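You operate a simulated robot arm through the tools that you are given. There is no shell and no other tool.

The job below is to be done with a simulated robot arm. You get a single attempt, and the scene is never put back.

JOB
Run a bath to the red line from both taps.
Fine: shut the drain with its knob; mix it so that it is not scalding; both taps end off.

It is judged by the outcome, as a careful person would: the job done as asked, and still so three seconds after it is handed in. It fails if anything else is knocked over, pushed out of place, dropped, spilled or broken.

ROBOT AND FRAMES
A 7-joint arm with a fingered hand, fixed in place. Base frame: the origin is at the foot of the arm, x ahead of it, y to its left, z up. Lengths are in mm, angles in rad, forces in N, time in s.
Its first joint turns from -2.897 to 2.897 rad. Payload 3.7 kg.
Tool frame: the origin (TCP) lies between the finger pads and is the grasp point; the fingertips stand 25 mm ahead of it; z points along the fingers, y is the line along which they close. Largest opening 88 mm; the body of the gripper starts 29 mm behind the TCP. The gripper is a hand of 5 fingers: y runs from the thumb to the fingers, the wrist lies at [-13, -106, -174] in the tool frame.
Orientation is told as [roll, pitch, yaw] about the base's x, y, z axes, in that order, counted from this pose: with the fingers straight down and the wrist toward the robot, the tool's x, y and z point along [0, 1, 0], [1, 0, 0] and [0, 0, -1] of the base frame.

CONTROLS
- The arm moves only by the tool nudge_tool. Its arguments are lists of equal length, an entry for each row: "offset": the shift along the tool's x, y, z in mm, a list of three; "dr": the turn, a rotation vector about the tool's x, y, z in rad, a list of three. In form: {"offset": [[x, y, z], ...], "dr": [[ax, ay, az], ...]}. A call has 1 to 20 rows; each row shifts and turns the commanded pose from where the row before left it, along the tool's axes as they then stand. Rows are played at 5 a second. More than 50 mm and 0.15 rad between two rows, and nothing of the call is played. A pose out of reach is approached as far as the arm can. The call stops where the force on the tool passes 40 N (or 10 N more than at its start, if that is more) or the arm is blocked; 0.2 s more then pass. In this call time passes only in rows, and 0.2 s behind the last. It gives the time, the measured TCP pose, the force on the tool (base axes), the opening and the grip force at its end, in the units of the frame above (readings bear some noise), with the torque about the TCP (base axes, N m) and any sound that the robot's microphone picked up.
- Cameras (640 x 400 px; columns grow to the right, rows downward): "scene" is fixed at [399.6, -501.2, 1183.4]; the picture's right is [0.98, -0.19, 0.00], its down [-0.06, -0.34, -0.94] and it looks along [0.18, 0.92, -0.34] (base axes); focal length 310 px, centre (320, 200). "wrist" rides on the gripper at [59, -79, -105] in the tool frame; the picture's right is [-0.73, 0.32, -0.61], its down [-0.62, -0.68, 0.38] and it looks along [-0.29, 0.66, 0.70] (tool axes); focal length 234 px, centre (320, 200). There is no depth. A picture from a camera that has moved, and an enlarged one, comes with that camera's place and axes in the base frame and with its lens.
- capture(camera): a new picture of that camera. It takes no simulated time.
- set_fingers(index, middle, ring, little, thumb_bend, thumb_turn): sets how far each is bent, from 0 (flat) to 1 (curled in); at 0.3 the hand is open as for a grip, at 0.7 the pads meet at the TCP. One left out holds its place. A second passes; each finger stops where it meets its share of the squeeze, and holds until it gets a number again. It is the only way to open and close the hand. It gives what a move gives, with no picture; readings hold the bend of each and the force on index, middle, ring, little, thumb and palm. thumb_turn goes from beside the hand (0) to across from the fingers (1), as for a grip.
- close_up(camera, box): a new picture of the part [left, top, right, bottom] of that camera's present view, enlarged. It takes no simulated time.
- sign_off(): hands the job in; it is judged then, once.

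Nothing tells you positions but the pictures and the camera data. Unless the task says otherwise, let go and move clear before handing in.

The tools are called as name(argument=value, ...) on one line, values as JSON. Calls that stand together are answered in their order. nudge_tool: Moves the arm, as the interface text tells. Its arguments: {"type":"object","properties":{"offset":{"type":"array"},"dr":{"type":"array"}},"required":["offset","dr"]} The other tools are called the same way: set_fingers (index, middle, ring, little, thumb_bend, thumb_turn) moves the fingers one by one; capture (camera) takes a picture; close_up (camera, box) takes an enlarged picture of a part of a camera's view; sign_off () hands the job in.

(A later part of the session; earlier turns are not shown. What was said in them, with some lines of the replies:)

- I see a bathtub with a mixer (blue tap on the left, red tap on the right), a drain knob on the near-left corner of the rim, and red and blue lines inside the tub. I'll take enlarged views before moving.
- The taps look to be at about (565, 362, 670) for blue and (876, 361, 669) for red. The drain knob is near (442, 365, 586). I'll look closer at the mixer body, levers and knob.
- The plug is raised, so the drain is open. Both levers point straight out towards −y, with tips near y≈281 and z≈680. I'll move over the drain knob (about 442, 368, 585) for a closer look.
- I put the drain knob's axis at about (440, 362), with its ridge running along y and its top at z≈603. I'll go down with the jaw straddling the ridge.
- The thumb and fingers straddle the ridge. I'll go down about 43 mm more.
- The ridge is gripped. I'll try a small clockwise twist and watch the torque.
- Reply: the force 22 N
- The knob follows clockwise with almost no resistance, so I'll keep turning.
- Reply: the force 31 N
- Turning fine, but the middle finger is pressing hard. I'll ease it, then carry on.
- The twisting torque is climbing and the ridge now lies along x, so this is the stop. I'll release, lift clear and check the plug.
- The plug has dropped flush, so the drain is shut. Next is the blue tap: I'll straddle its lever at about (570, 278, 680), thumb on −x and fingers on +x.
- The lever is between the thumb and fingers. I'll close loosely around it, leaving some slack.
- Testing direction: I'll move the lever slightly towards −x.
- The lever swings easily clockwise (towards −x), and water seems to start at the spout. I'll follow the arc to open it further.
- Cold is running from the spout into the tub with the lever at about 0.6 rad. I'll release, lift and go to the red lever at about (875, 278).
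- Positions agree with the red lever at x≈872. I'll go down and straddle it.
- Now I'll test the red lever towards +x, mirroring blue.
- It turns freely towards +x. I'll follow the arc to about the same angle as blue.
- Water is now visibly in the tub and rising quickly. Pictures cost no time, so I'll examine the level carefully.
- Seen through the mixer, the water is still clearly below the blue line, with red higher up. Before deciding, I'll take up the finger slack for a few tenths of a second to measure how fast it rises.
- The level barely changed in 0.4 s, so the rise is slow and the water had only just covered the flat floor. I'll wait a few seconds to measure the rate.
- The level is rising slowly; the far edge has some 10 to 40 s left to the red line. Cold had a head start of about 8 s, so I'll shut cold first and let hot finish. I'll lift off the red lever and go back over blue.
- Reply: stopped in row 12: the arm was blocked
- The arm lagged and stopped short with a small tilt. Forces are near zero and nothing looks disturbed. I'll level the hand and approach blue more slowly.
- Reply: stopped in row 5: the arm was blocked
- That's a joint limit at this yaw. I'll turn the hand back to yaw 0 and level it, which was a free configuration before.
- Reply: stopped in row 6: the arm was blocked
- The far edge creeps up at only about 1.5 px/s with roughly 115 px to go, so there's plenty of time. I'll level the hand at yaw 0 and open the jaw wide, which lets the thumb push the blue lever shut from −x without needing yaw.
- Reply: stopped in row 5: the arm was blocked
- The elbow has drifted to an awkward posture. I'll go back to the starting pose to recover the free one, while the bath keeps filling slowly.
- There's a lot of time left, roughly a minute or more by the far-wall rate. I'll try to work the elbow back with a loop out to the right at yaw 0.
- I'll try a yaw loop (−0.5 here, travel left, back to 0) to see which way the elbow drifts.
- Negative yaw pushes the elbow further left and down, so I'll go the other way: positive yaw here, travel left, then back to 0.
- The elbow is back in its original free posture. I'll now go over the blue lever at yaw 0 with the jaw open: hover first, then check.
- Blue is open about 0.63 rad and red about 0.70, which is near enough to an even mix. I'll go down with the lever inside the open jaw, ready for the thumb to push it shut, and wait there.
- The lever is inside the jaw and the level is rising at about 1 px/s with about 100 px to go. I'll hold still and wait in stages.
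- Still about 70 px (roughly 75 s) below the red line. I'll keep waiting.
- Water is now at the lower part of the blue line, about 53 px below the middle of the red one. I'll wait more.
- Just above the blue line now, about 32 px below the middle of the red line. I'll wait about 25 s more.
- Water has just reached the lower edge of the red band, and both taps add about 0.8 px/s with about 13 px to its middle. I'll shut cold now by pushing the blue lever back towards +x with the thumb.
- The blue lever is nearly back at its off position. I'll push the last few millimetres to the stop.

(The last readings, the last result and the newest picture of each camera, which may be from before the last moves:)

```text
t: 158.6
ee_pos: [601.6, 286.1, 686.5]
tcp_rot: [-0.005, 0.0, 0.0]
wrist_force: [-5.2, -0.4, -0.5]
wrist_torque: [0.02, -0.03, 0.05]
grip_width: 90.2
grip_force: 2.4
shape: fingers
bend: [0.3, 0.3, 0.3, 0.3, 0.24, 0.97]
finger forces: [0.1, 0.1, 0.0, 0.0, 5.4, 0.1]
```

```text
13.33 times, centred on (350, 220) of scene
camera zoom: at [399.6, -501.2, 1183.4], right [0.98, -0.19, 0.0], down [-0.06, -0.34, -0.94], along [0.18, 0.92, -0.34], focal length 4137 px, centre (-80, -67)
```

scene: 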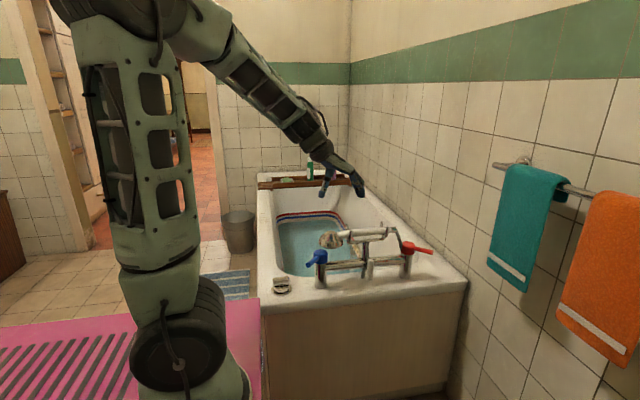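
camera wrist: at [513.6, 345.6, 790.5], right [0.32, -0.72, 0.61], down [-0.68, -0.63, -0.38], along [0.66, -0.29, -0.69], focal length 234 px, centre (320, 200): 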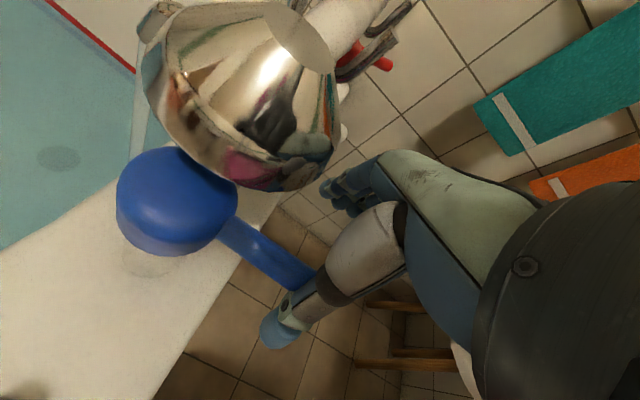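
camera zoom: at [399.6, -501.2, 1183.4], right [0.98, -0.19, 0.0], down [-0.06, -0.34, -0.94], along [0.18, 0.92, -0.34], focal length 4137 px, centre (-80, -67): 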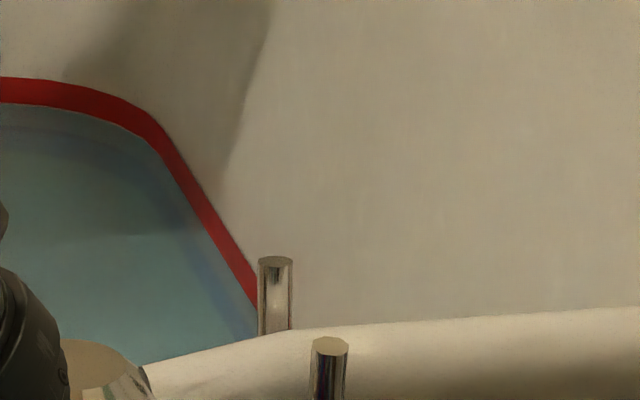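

Cold is shut: the thumb meets the stop at about 5 N. Now I'll back off, lift and travel at yaw 0 to the red lever.

nudge_tool(offset=[[0, -8, 0], [0, 0, -42], [0, 0, -44], [-1, 45, 0], [-1, 45, 0], [-1, 45, 0], [-1, 46, 0], [0, 46, 0], [0, 46, 0], [0, 46, 0]], dr=[[0, 0, 0], [0, 0, 0], [0, 0, 0], [0, 0, 0], [0, 0, 0], [0, 0, 0], [0, 0, 0], [0, 0, 0], [0, 0, 0], [0, 0, 0]])

capture(camera="wrist")

capture(camera="scene")

close_up(camera="scene", box=[270, 210, 390, 290])

close_up(camera="scene", box=[380, 200, 480, 290])

```text
t: 160.8
ee_pos: [912.5, 284.0, 774.3]
tcp_rot: [-0.004, -0.001, 0.001]
wrist_force: [0.1, -0.3, 0.3]
wrist_torque: [-0.03, 0.01, -0.03]
grip_width: 84.8
grip_force: 0.1
shape: fingers
bend: [0.3, 0.3, 0.3, 0.3, 0.3, 0.97]
finger forces: [0.0, 0.0, 0.0, 0.0, 0.1, 0.0]
```

```text
taken
camera wrist: at [833.3, 342.6, 878.0], right [0.32, -0.72, 0.61], down [-0.68, -0.63, -0.38], along [0.66, -0.29, -0.69], focal length 234 px, centre (320, 200)
```

wrist: 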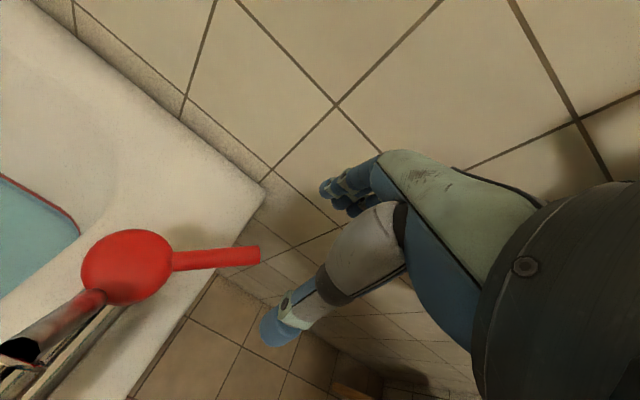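

```text
taken
```

scene: 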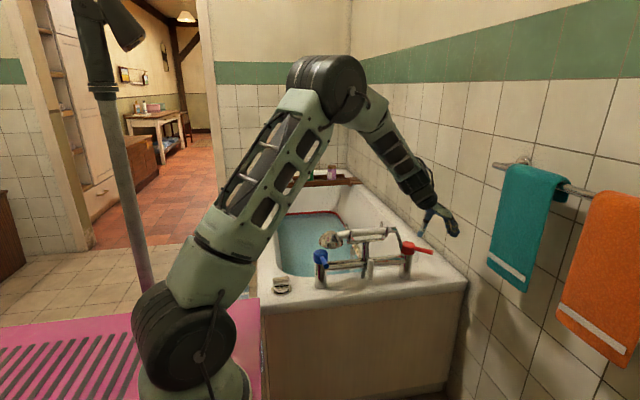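

```text
5.00 times, centred on (330, 250) of scene
camera zoom: at [399.6, -501.2, 1183.4], right [0.98, -0.19, 0.0], down [-0.06, -0.34, -0.94], along [0.18, 0.92, -0.34], focal length 1551 px, centre (270, -50)
```

zoom: 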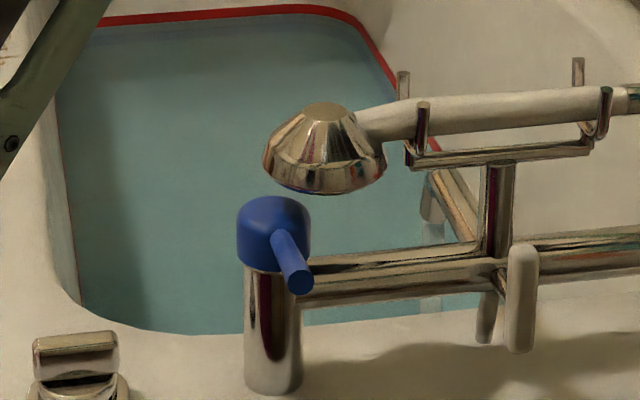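

```text
4.44 times, centred on (430, 245) of scene
camera zoom: at [399.6, -501.2, 1183.4], right [0.98, -0.19, 0.0], down [-0.06, -0.34, -0.94], along [0.18, 0.92, -0.34], focal length 1379 px, centre (-169, 0)
```

zoom: 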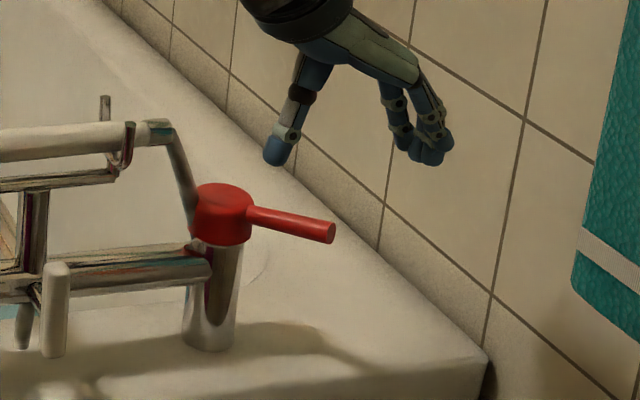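

Blue is exactly back at its original angle. I'll go down over the red lever with the open jaw.

nudge_tool(offset=[[8, 3, 20], [7, 3, 25], [0, 0, 25], [0, 0, 18]], dr=[[0, 0, 0], [0, 0, 0], [0, 0, 0], [0, 0, 0]])

capture(camera="wrist")

close_up(camera="scene", box=[380, 210, 480, 290])

close_up(camera="scene", box=[330, 205, 370, 235])

close_up(camera="scene", box=[310, 200, 360, 240])

```text
t: 161.8
ee_pos: [919.4, 297.9, 684.6]
tcp_rot: [-0.005, -0.001, -0.002]
wrist_force: [0.1, 0.0, 0.0]
wrist_torque: [0.01, -0.02, -0.03]
grip_width: 84.9
grip_force: 0.1
shape: fingers
bend: [0.3, 0.3, 0.3, 0.3, 0.3, 0.97]
finger forces: [0.1, 0.0, 0.0, 0.1, 0.0, 0.0]
```

```text
taken
camera wrist: at [840.3, 355.9, 788.7], right [0.32, -0.72, 0.61], down [-0.68, -0.62, -0.38], along [0.66, -0.29, -0.69], focal length 234 px, centre (320, 200)
```

wrist: 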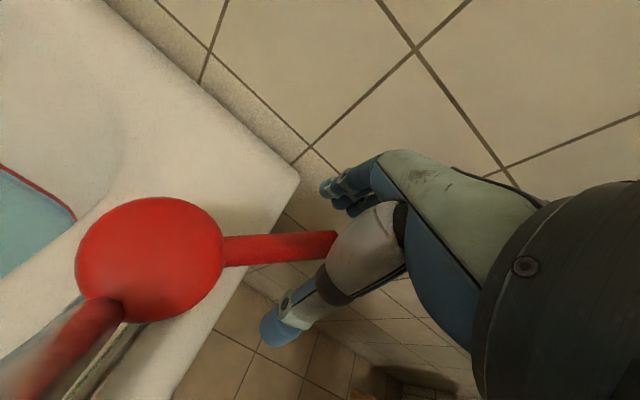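

```text
5.00 times, centred on (430, 250) of scene
camera zoom: at [399.6, -501.2, 1183.4], right [0.98, -0.19, 0.0], down [-0.06, -0.34, -0.94], along [0.18, 0.92, -0.34], focal length 1551 px, centre (-230, -50)
```

zoom: 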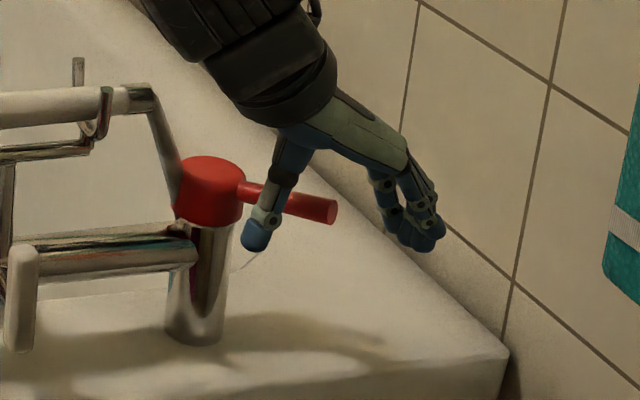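

```text
13.33 times, centred on (350, 220) of scene
camera zoom: at [399.6, -501.2, 1183.4], right [0.98, -0.19, 0.0], down [-0.06, -0.34, -0.94], along [0.18, 0.92, -0.34], focal length 4137 px, centre (-80, -67)
```

zoom: 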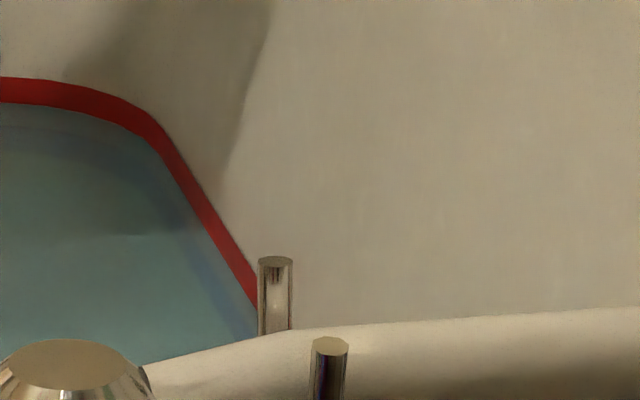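

```text
10.00 times, centred on (335, 220) of scene
camera zoom: at [399.6, -501.2, 1183.4], right [0.98, -0.19, 0.0], down [-0.06, -0.34, -0.94], along [0.18, 0.92, -0.34], focal length 3103 px, centre (170, 0)
```

zoom: 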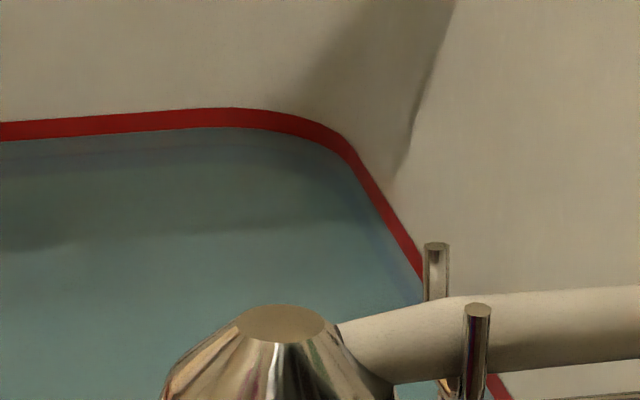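

Water is touching the lower edge of the red band. With hot alone adding about 0.4 px/s, I'll let it run a little further into the band before shutting.

nudge_tool(offset=[[0, 0, 0], [0, 0, 0], [0, 0, 0], [0, 0, 0], [0, 0, 0], [0, 0, 0], [0, 0, 0], [0, 0, 0], [0, 0, 0], [0, 0, 0], [0, 0, 0], [0, 0, 0], [0, 0, 0], [0, 0, 0], [0, 0, 0], [0, 0, 0], [0, 0, 0], [0, 0, 0], [0, 0, 0], [0, 0, 0]], dr=[[0, 0, 0], [0, 0, 0], [0, 0, 0], [0, 0, 0], [0, 0, 0], [0, 0, 0], [0, 0, 0], [0, 0, 0], [0, 0, 0], [0, 0, 0], [0, 0, 0], [0, 0, 0], [0, 0, 0], [0, 0, 0], [0, 0, 0], [0, 0, 0], [0, 0, 0], [0, 0, 0], [0, 0, 0], [0, 0, 0]])

nudge_tool(offset=[[0, 0, 0], [0, 0, 0], [0, 0, 0], [0, 0, 0], [0, 0, 0], [0, 0, 0], [0, 0, 0], [0, 0, 0], [0, 0, 0], [0, 0, 0], [0, 0, 0], [0, 0, 0], [0, 0, 0], [0, 0, 0], [0, 0, 0]], dr=[[0, 0, 0], [0, 0, 0], [0, 0, 0], [0, 0, 0], [0, 0, 0], [0, 0, 0], [0, 0, 0], [0, 0, 0], [0, 0, 0], [0, 0, 0], [0, 0, 0], [0, 0, 0], [0, 0, 0], [0, 0, 0], [0, 0, 0]])

close_up(camera="scene", box=[330, 205, 370, 235])

close_up(camera="scene", box=[325, 205, 345, 218])

close_up(camera="wrist", box=[0, 140, 120, 240])

```text
t: 166.0
ee_pos: [918.8, 295.9, 685.2]
tcp_rot: [-0.003, 0.0, 0.0]
wrist_force: [-0.5, -0.4, -0.4]
wrist_torque: [-0.03, 0.01, -0.03]
grip_width: 84.6
grip_force: 0.1
shape: fingers
bend: [0.3, 0.3, 0.3, 0.3, 0.3, 0.97]
finger forces: [0.1, 0.1, 0.1, 0.0, 0.1, 0.0]
```

```text
t: 169.2
ee_pos: [919.2, 297.5, 685.3]
tcp_rot: [-0.004, -0.001, 0.001]
wrist_force: [0.4, 0.0, -0.5]
wrist_torque: [-0.04, 0.03, -0.02]
grip_width: 85.0
grip_force: 0.0
shape: fingers
bend: [0.3, 0.3, 0.3, 0.3, 0.3, 0.97]
finger forces: [0.0, 0.1, 0.0, 0.0, 0.1, 0.1]
```

```text
13.33 times, centred on (350, 220) of scene
camera zoom: at [399.6, -501.2, 1183.4], right [0.98, -0.19, 0.0], down [-0.06, -0.34, -0.94], along [0.18, 0.92, -0.34], focal length 4137 px, centre (-80, -67)
```

zoom: 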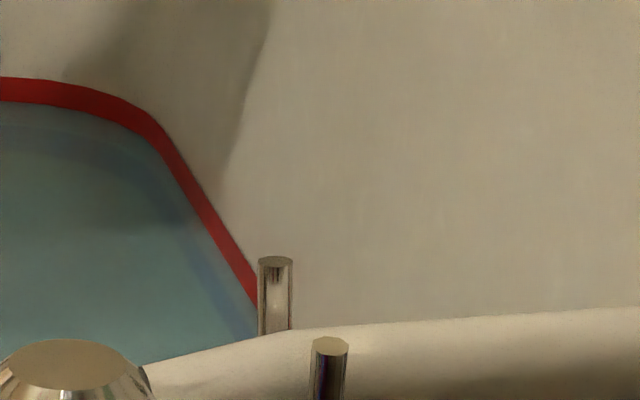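

```text
16.00 times, centred on (335, 212) of scene
camera zoom: at [399.6, -501.2, 1183.4], right [0.98, -0.19, 0.0], down [-0.06, -0.34, -0.94], along [0.18, 0.92, -0.34], focal length 4964 px, centre (80, 16)
```

zoom: 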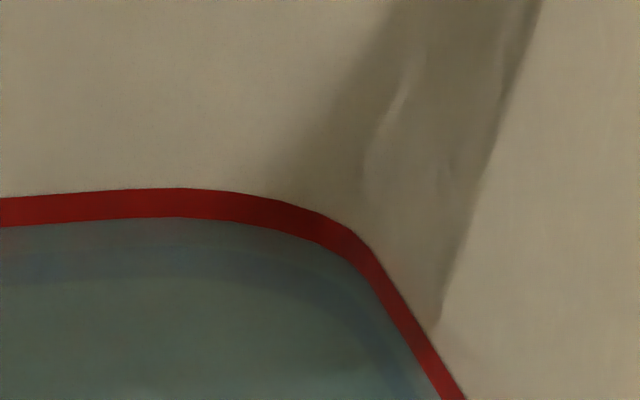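

```text
4.00 times, centred on (60, 190) of wrist
camera zoom: at [840.2, 356.2, 789.0], right [0.32, -0.72, 0.61], down [-0.68, -0.63, -0.38], along [0.66, -0.29, -0.69], focal length 937 px, centre (1360, 240)
```

zoom: 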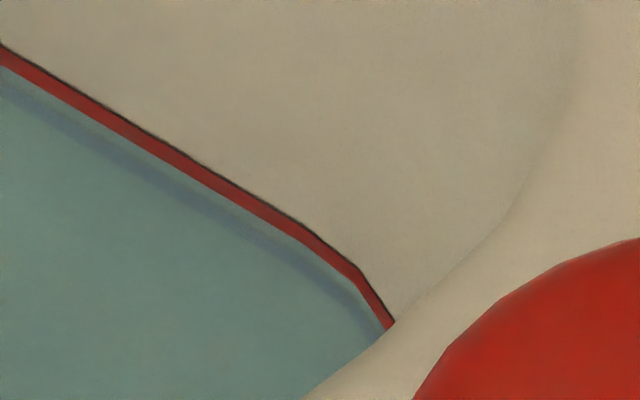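

nudge_tool(offset=[[0, 0, 0], [0, 0, 0], [0, 0, 0], [0, 0, 0], [0, 0, 0], [0, 0, 0], [0, 0, 0], [0, 0, 0], [0, 0, 0], [0, 0, 0], [0, 0, 0], [0, 0, 0], [0, 0, 0], [0, 0, 0], [0, 0, 0], [0, 0, 0], [0, 0, 0], [0, 0, 0], [0, 0, 0], [0, 0, 0]], dr=[[0, 0, 0], [0, 0, 0], [0, 0, 0], [0, 0, 0], [0, 0, 0], [0, 0, 0], [0, 0, 0], [0, 0, 0], [0, 0, 0], [0, 0, 0], [0, 0, 0], [0, 0, 0], [0, 0, 0], [0, 0, 0], [0, 0, 0], [0, 0, 0], [0, 0, 0], [0, 0, 0], [0, 0, 0], [0, 0, 0]])

nudge_tool(offset=[[0, 0, 0], [0, 0, 0], [0, 0, 0], [0, 0, 0], [0, 0, 0], [0, 0, 0], [0, 0, 0], [0, 0, 0], [0, 0, 0], [0, 0, 0], [0, 0, 0], [0, 0, 0], [0, 0, 0], [0, 0, 0], [0, 0, 0], [0, 0, 0], [0, 0, 0], [0, 0, 0], [0, 0, 0], [0, 0, 0]], dr=[[0, 0, 0], [0, 0, 0], [0, 0, 0], [0, 0, 0], [0, 0, 0], [0, 0, 0], [0, 0, 0], [0, 0, 0], [0, 0, 0], [0, 0, 0], [0, 0, 0], [0, 0, 0], [0, 0, 0], [0, 0, 0], [0, 0, 0], [0, 0, 0], [0, 0, 0], [0, 0, 0], [0, 0, 0], [0, 0, 0]])

close_up(camera="scene", box=[330, 205, 370, 235])

close_up(camera="scene", box=[325, 205, 345, 218])

close_up(camera="wrist", box=[0, 140, 120, 240])

```text
t: 173.4
ee_pos: [919.0, 297.5, 685.4]
tcp_rot: [-0.005, -0.002, -0.001]
wrist_force: [-1.0, -0.1, 0.2]
wrist_torque: [-0.02, -0.06, 0.01]
grip_width: 85.0
grip_force: 0.0
shape: fingers
bend: [0.3, 0.3, 0.3, 0.3, 0.3, 0.97]
finger forces: [0.0, 0.0, 0.1, 0.0, 0.1, 0.0]
```

```text
t: 177.6
ee_pos: [920.0, 295.8, 686.0]
tcp_rot: [-0.006, -0.001, 0.0]
wrist_force: [-0.7, -0.2, -0.3]
wrist_torque: [-0.06, -0.01, 0.01]
grip_width: 84.9
grip_force: 0.0
shape: fingers
bend: [0.3, 0.3, 0.3, 0.3, 0.3, 0.97]
finger forces: [0.0, 0.0, 0.0, 0.0, 0.0, 0.1]
```

```text
13.33 times, centred on (350, 220) of scene
camera zoom: at [399.6, -501.2, 1183.4], right [0.98, -0.19, 0.0], down [-0.06, -0.34, -0.94], along [0.18, 0.92, -0.34], focal length 4137 px, centre (-80, -67)
```

zoom: 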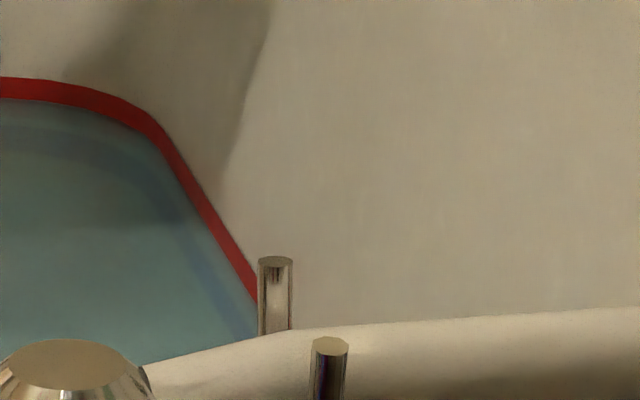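

```text
16.00 times, centred on (335, 212) of scene
camera zoom: at [399.6, -501.2, 1183.4], right [0.98, -0.19, 0.0], down [-0.06, -0.34, -0.94], along [0.18, 0.92, -0.34], focal length 4964 px, centre (80, 16)
```

zoom: 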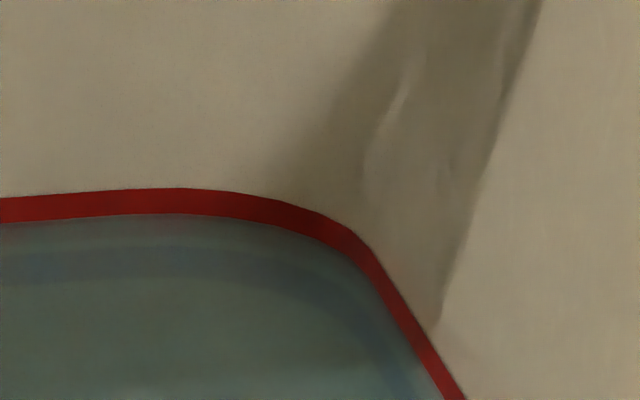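

```text
4.00 times, centred on (60, 190) of wrist
camera zoom: at [840.2, 356.2, 789.0], right [0.32, -0.72, 0.61], down [-0.68, -0.63, -0.38], along [0.66, -0.29, -0.69], focal length 937 px, centre (1360, 240)
```

zoom: 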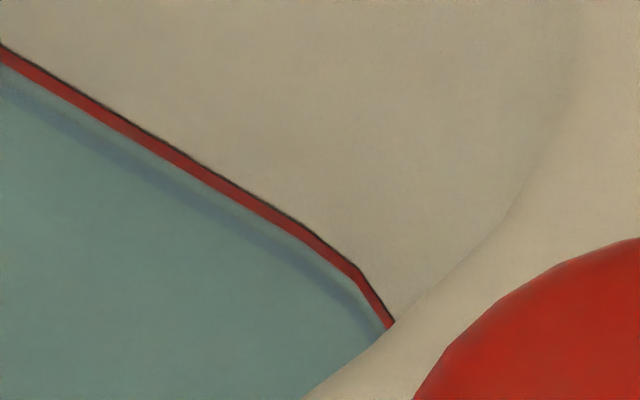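

Rising about 0.4 px/s, at row about 99 of a band spanning 77–103. I'll wait about 8 s more and then close the red tap.

nudge_tool(offset=[[0, 0, 0], [0, 0, 0], [0, 0, 0], [0, 0, 0], [0, 0, 0], [0, 0, 0], [0, 0, 0], [0, 0, 0], [0, 0, 0], [0, 0, 0], [0, 0, 0], [0, 0, 0], [0, 0, 0], [0, 0, 0], [0, 0, 0], [0, 0, 0], [0, 0, 0], [0, 0, 0], [0, 0, 0], [0, 0, 0]], dr=[[0, 0, 0], [0, 0, 0], [0, 0, 0], [0, 0, 0], [0, 0, 0], [0, 0, 0], [0, 0, 0], [0, 0, 0], [0, 0, 0], [0, 0, 0], [0, 0, 0], [0, 0, 0], [0, 0, 0], [0, 0, 0], [0, 0, 0], [0, 0, 0], [0, 0, 0], [0, 0, 0], [0, 0, 0], [0, 0, 0]])

nudge_tool(offset=[[0, 0, 0], [0, 0, 0], [0, 0, 0], [0, 0, 0], [0, 0, 0], [0, 0, 0], [0, 0, 0], [0, 0, 0], [0, 0, 0], [0, 0, 0], [0, 0, 0], [0, 0, 0], [0, 0, 0], [0, 0, 0], [0, 0, 0]], dr=[[0, 0, 0], [0, 0, 0], [0, 0, 0], [0, 0, 0], [0, 0, 0], [0, 0, 0], [0, 0, 0], [0, 0, 0], [0, 0, 0], [0, 0, 0], [0, 0, 0], [0, 0, 0], [0, 0, 0], [0, 0, 0], [0, 0, 0]])

nudge_tool(offset=[[0, -7, 0], [0, -7, 0], [-1, -7, 0], [-1, -7, 0], [-1, -7, 0], [-1, -7, 0], [-2, -7, 0], [-2, -7, 0], [-2, -6, 0]], dr=[[0, 0, 0], [0, 0, 0], [0, 0, 0], [0, 0, 0], [0, 0, 0], [0, 0, 0], [0, 0, 0], [0, 0, 0], [0, 0, 0]])

close_up(camera="scene", box=[370, 215, 450, 285])

close_up(camera="scene", box=[330, 205, 370, 235])

capture(camera="wrist")

```text
t: 181.8
ee_pos: [919.7, 297.5, 685.3]
tcp_rot: [-0.003, -0.002, 0.0]
wrist_force: [0.0, 1.2, -0.2]
wrist_torque: [0.01, -0.05, 0.02]
grip_width: 84.8
grip_force: 0.2
shape: fingers
bend: [0.3, 0.3, 0.3, 0.3, 0.3, 0.97]
finger forces: [0.1, 0.1, 0.1, 0.1, 0.0, 0.0]
```

```text
t: 185.0
ee_pos: [918.9, 297.1, 684.6]
tcp_rot: [-0.005, -0.001, 0.0]
wrist_force: [0.9, 0.2, 0.3]
wrist_torque: [-0.03, -0.04, -0.01]
grip_width: 84.9
grip_force: 0.1
shape: fingers
bend: [0.3, 0.3, 0.3, 0.3, 0.3, 0.97]
finger forces: [0.1, 0.1, 0.1, 0.1, 0.1, 0.0]
```

```text
t: 187.0
ee_pos: [857.9, 286.8, 685.5]
tcp_rot: [-0.006, -0.002, -0.002]
wrist_force: [0.8, -0.2, 0.3]
wrist_torque: [-0.01, -0.01, -0.03]
grip_width: 86.0
grip_force: 0.6
shape: fingers
bend: [0.3, 0.3, 0.3, 0.3, 0.3, 0.97]
finger forces: [0.9, 0.0, 0.0, 0.0, 0.0, 0.1]
```

```text
5.71 times, centred on (410, 250) of scene
camera zoom: at [399.6, -501.2, 1183.4], right [0.98, -0.19, 0.0], down [-0.06, -0.34, -0.94], along [0.18, 0.92, -0.34], focal length 1773 px, centre (-194, -86)
```

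zoom: 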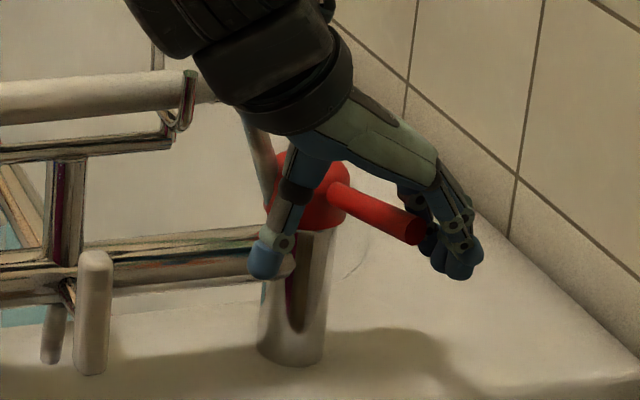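

```text
13.33 times, centred on (350, 220) of scene
camera zoom: at [399.6, -501.2, 1183.4], right [0.98, -0.19, 0.0], down [-0.06, -0.34, -0.94], along [0.18, 0.92, -0.34], focal length 4137 px, centre (-80, -67)
```

zoom: 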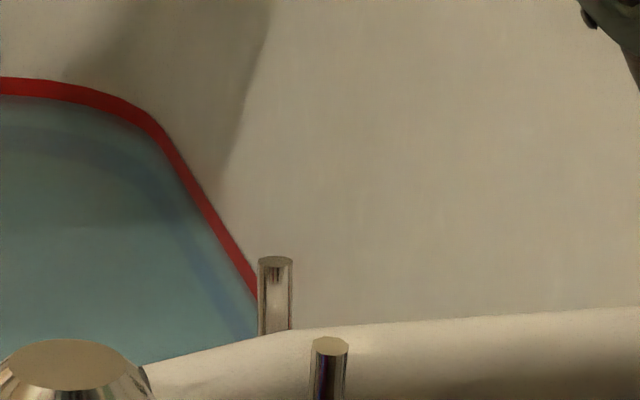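

```text
taken
camera wrist: at [778.1, 345.8, 789.0], right [0.32, -0.72, 0.61], down [-0.68, -0.63, -0.38], along [0.66, -0.29, -0.69], focal length 234 px, centre (320, 200)
```

wrist: 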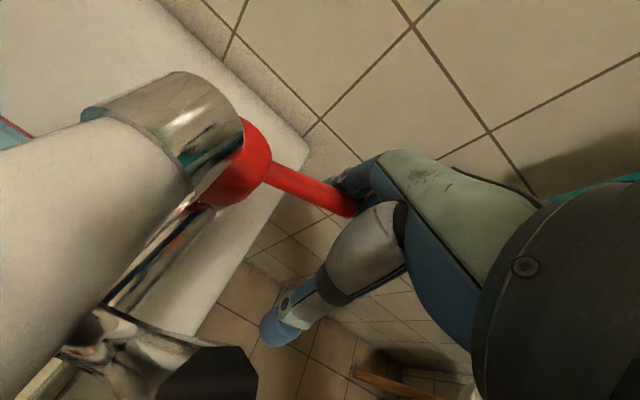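

Red is most of the way closed, with about 22 mm left at the tip. The camera stalk is passing near the cradle prong, so I'll raise slightly and stay a bit further forward as I finish.

nudge_tool(offset=[[-2, -3, -4], [-2, -6, -4], [-1, -6, 0], [0, -5, 0]], dr=[[0, 0, 0], [0, 0, 0], [0, 0, 0], [0, 0, 0]])

close_up(camera="scene", box=[370, 215, 450, 285])

capture(camera="wrist")

close_up(camera="scene", box=[320, 200, 440, 290])

```text
t: 188.0
ee_pos: [836.5, 282.3, 692.2]
tcp_rot: [-0.004, -0.003, 0.001]
wrist_force: [1.0, 0.1, 0.2]
wrist_torque: [-0.02, 0.02, -0.01]
grip_width: 85.8
grip_force: 0.5
shape: fingers
bend: [0.3, 0.3, 0.3, 0.3, 0.3, 0.97]
finger forces: [0.6, 0.0, 0.1, 0.0, 0.0, 0.0]
```

```text
5.71 times, centred on (410, 250) of scene
camera zoom: at [399.6, -501.2, 1183.4], right [0.98, -0.19, 0.0], down [-0.06, -0.34, -0.94], along [0.18, 0.92, -0.34], focal length 1773 px, centre (-194, -86)
```

zoom: 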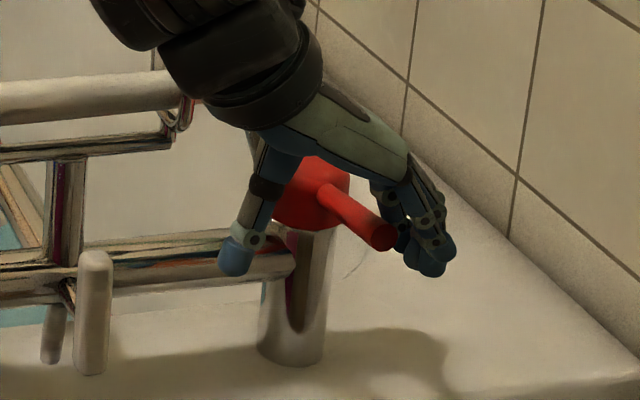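

```text
taken
camera wrist: at [758.2, 341.0, 796.2], right [0.32, -0.72, 0.61], down [-0.68, -0.63, -0.38], along [0.66, -0.29, -0.69], focal length 234 px, centre (320, 200)
```

wrist: 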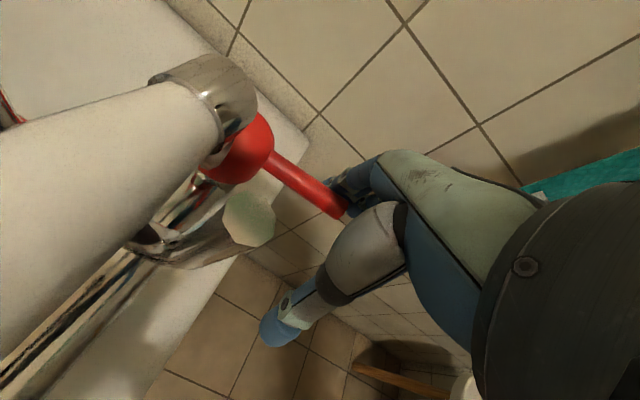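

```text
4.44 times, centred on (380, 245) of scene
camera zoom: at [399.6, -501.2, 1183.4], right [0.98, -0.19, 0.0], down [-0.06, -0.34, -0.94], along [0.18, 0.92, -0.34], focal length 1379 px, centre (53, 0)
```

zoom: 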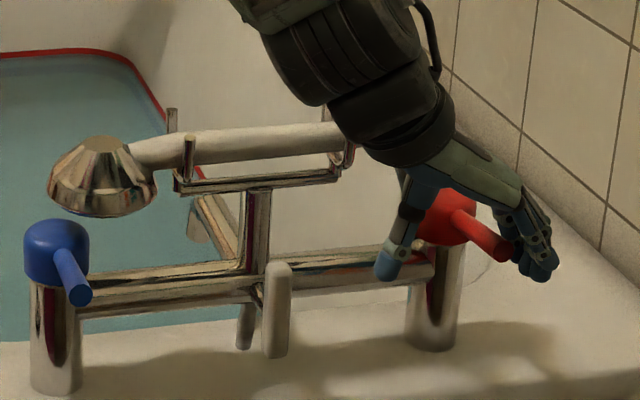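

The red lever is essentially back at its original angle. I'll push a few more millimetres to feel the stop.

nudge_tool(offset=[[0, -3, 0], [0, -3, 0]], dr=[[0, 0, 0], [0, 0, 0]])

close_up(camera="scene", box=[370, 215, 450, 285])

close_up(camera="scene", box=[330, 205, 370, 235])

close_up(camera="scene", box=[340, 235, 390, 280])

```text
t: 188.6
ee_pos: [831.2, 282.2, 692.2]
tcp_rot: [-0.006, -0.001, 0.0]
wrist_force: [3.2, -0.9, -0.3]
wrist_torque: [0.03, 0.01, -0.01]
grip_width: 87.8
grip_force: 0.9
shape: fingers
bend: [0.28, 0.3, 0.3, 0.3, 0.3, 0.97]
finger forces: [2.9, 0.0, 0.1, 0.0, 0.0, 0.0]
```

```text
5.71 times, centred on (410, 250) of scene
camera zoom: at [399.6, -501.2, 1183.4], right [0.98, -0.19, 0.0], down [-0.06, -0.34, -0.94], along [0.18, 0.92, -0.34], focal length 1773 px, centre (-194, -86)
```

zoom: 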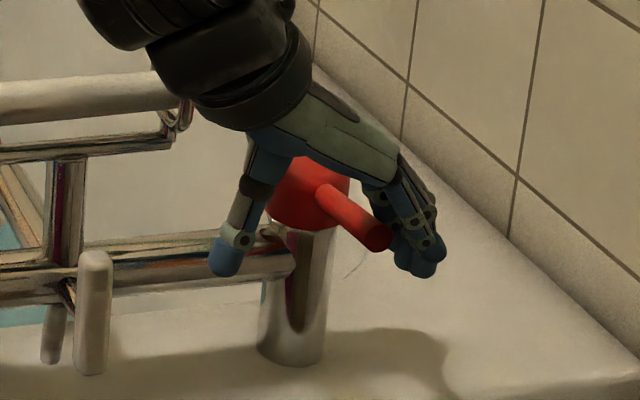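

```text
13.33 times, centred on (350, 220) of scene
camera zoom: at [399.6, -501.2, 1183.4], right [0.98, -0.19, 0.0], down [-0.06, -0.34, -0.94], along [0.18, 0.92, -0.34], focal length 4137 px, centre (-80, -67)
```

zoom: 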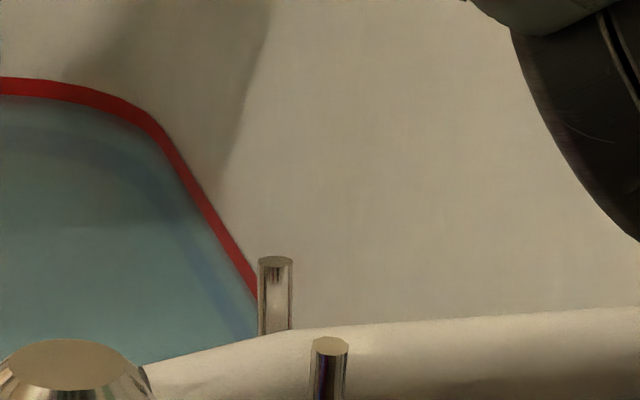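

```text
8.89 times, centred on (365, 258) of scene
camera zoom: at [399.6, -501.2, 1183.4], right [0.98, -0.19, 0.0], down [-0.06, -0.34, -0.94], along [0.18, 0.92, -0.34], focal length 2758 px, centre (-80, -311)
```

zoom: 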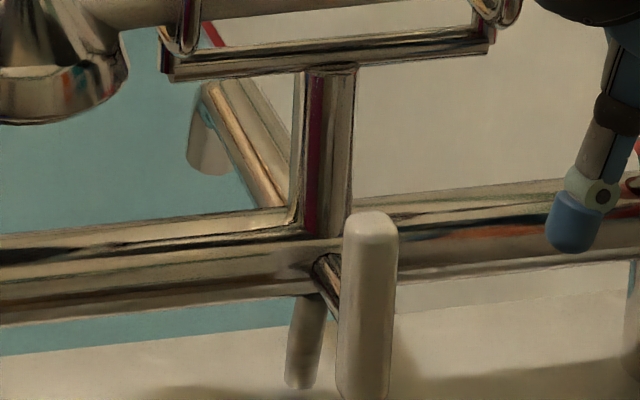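

Both levers are at their stops, there's no stream from the spout, and the level sits within the red band. I'll back off, lift clear and verify.

nudge_tool(offset=[[-2, 8, 0], [-2, 6, 0], [0, 0, -30], [0, 0, -40], [0, 0, -45], [-20, 0, -45], [-30, -20, -20]], dr=[[0, 0, 0], [0, 0, 0], [0, 0, 0], [0, 0, 0], [0, 0, 0], [0, 0, 0], [0, 0, 0]])

capture(camera="scene")

close_up(camera="scene", box=[250, 200, 430, 310])

capture(camera="wrist")

close_up(camera="scene", box=[330, 205, 370, 235])

```text
t: 190.2
ee_pos: [824.4, 230.5, 872.2]
tcp_rot: [-0.006, -0.001, 0.0]
wrist_force: [0.2, 0.1, -1.2]
wrist_torque: [-0.01, 0.02, 0.03]
grip_width: 85.4
grip_force: 0.0
shape: fingers
bend: [0.3, 0.3, 0.3, 0.3, 0.3, 0.97]
finger forces: [0.0, 0.1, 0.0, 0.0, 0.1, 0.1]
```

```text
taken
```

scene: 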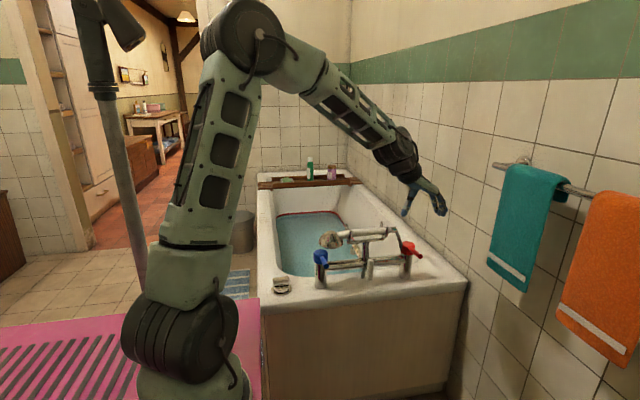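

```text
3.56 times, centred on (340, 255) of scene
camera zoom: at [399.6, -501.2, 1183.4], right [0.98, -0.19, 0.0], down [-0.06, -0.34, -0.94], along [0.18, 0.92, -0.34], focal length 1103 px, centre (249, 4)
```

zoom: 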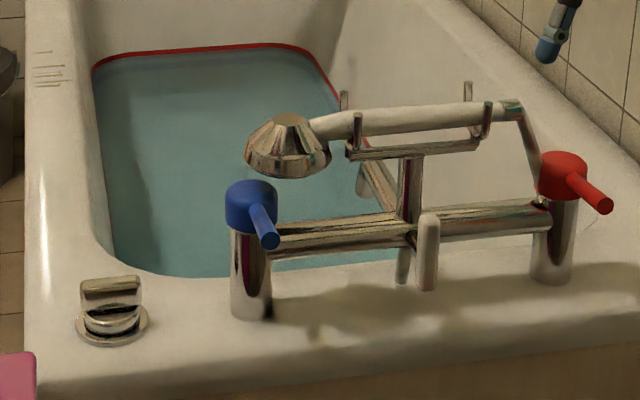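

```text
taken
camera wrist: at [745.1, 288.7, 976.2], right [0.32, -0.72, 0.61], down [-0.68, -0.63, -0.38], along [0.66, -0.29, -0.69], focal length 234 px, centre (320, 200)
```

wrist: 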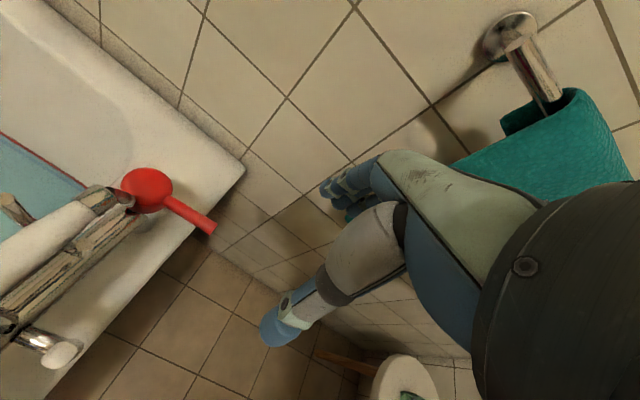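

```text
13.33 times, centred on (350, 220) of scene
camera zoom: at [399.6, -501.2, 1183.4], right [0.98, -0.19, 0.0], down [-0.06, -0.34, -0.94], along [0.18, 0.92, -0.34], focal length 4137 px, centre (-80, -67)
```

zoom: 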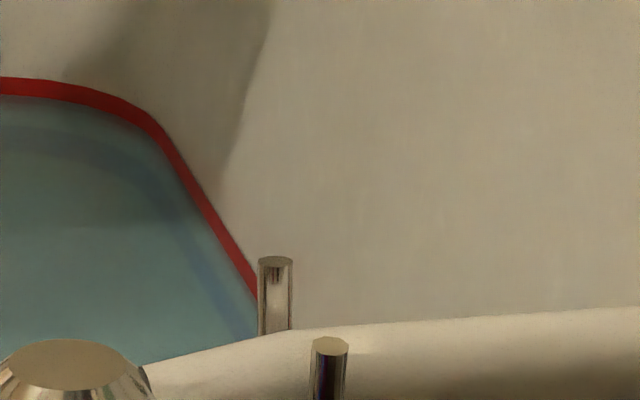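

Both taps look off, the drain knob is in the shut position and the handset is untouched. I'll wait several seconds to confirm the level is steady.

nudge_tool(offset=[[0, -20, -5], [0, -20, -5], [0, -20, 0], [0, -20, 0], [0, 0, 0], [0, 0, 0], [0, 0, 0], [0, 0, 0], [0, 0, 0], [0, 0, 0], [0, 0, 0], [0, 0, 0], [0, 0, 0], [0, 0, 0], [0, 0, 0], [0, 0, 0], [0, 0, 0], [0, 0, 0], [0, 0, 0], [0, 0, 0]], dr=[[0, 0, 0], [0, 0, 0], [0, 0, 0], [0, 0, 0], [0, 0, 0], [0, 0, 0], [0, 0, 0], [0, 0, 0], [0, 0, 0], [0, 0, 0], [0, 0, 0], [0, 0, 0], [0, 0, 0], [0, 0, 0], [0, 0, 0], [0, 0, 0], [0, 0, 0], [0, 0, 0], [0, 0, 0], [0, 0, 0]])

nudge_tool(offset=[[0, 0, 0], [0, 0, 0], [0, 0, 0], [0, 0, 0], [0, 0, 0], [0, 0, 0], [0, 0, 0], [0, 0, 0], [0, 0, 0], [0, 0, 0], [0, 0, 0], [0, 0, 0], [0, 0, 0], [0, 0, 0], [0, 0, 0], [0, 0, 0], [0, 0, 0], [0, 0, 0], [0, 0, 0], [0, 0, 0]], dr=[[0, 0, 0], [0, 0, 0], [0, 0, 0], [0, 0, 0], [0, 0, 0], [0, 0, 0], [0, 0, 0], [0, 0, 0], [0, 0, 0], [0, 0, 0], [0, 0, 0], [0, 0, 0], [0, 0, 0], [0, 0, 0], [0, 0, 0], [0, 0, 0], [0, 0, 0], [0, 0, 0], [0, 0, 0], [0, 0, 0]])

close_up(camera="scene", box=[330, 205, 370, 235])

close_up(camera="scene", box=[340, 235, 390, 280])

capture(camera="scene")

```text
t: 194.4
ee_pos: [745.3, 229.1, 881.9]
tcp_rot: [-0.005, -0.002, 0.0]
wrist_force: [1.2, -0.3, 0.2]
wrist_torque: [0.01, 0.0, 0.05]
grip_width: 85.3
grip_force: 0.1
shape: fingers
bend: [0.3, 0.3, 0.3, 0.3, 0.3, 0.97]
finger forces: [0.0, 0.0, 0.0, 0.0, 0.1, 0.1]
```

```text
t: 198.6
ee_pos: [744.4, 228.9, 882.4]
tcp_rot: [-0.004, -0.003, 0.002]
wrist_force: [0.9, -0.4, 0.5]
wrist_torque: [-0.04, 0.05, 0.02]
grip_width: 85.3
grip_force: 0.1
shape: fingers
bend: [0.3, 0.3, 0.3, 0.3, 0.3, 0.97]
finger forces: [0.1, 0.0, 0.0, 0.0, 0.1, 0.0]
```

```text
13.33 times, centred on (350, 220) of scene
camera zoom: at [399.6, -501.2, 1183.4], right [0.98, -0.19, 0.0], down [-0.06, -0.34, -0.94], along [0.18, 0.92, -0.34], focal length 4137 px, centre (-80, -67)
```

zoom: 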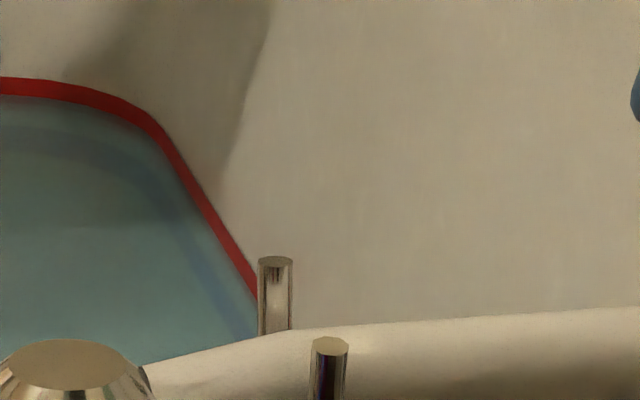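

```text
8.89 times, centred on (365, 258) of scene
camera zoom: at [399.6, -501.2, 1183.4], right [0.98, -0.19, 0.0], down [-0.06, -0.34, -0.94], along [0.18, 0.92, -0.34], focal length 2758 px, centre (-80, -311)
```

zoom: 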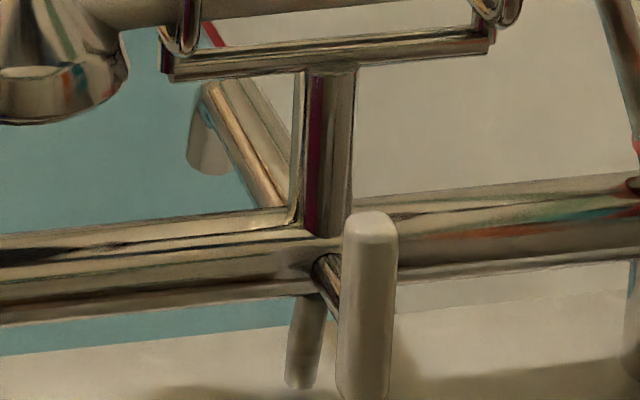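

```text
taken
```

scene: 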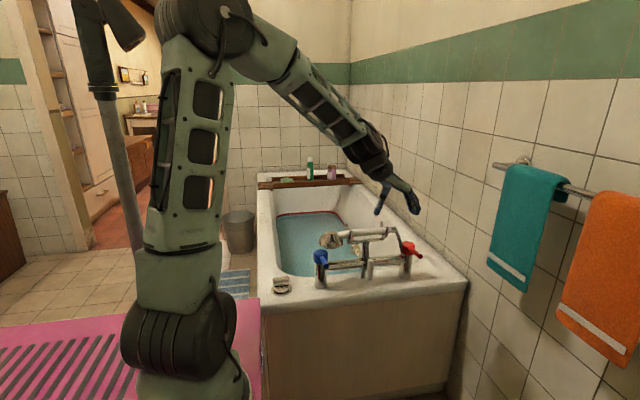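

The level has held steady within the red band for about 10 s. There's no flow from the spout, both levers are back at their off positions, the drain is shut and nothing else has moved. I'm handing in.

sign_off()

```text
The job is handed in.
```

The bath is run to the red line from both taps, and I've handed the job in. The level held steady for about ten seconds beforehand.

- **Drain:** I turned the knob a quarter turn clockwise to its stop, and the plug dropped flush.
- **Level:** the water sits inside the red band, a few millimetres below its middle.
- **Mix:** I opened both taps by similar amounts, red slightly wider. By running time the bath is a little over half hot. I had no way to measure the temperature, so "not scalding" rests on that even mix.
- **Taps:** both levers are pushed back to their stops at their starting angles, and nothing is running from the spout.

Partway through, the arm hit a joint limit on its way back to the blue tap and I had to reposition it. That cost some time, but the pictures show nothing knocked, moved or spilled.
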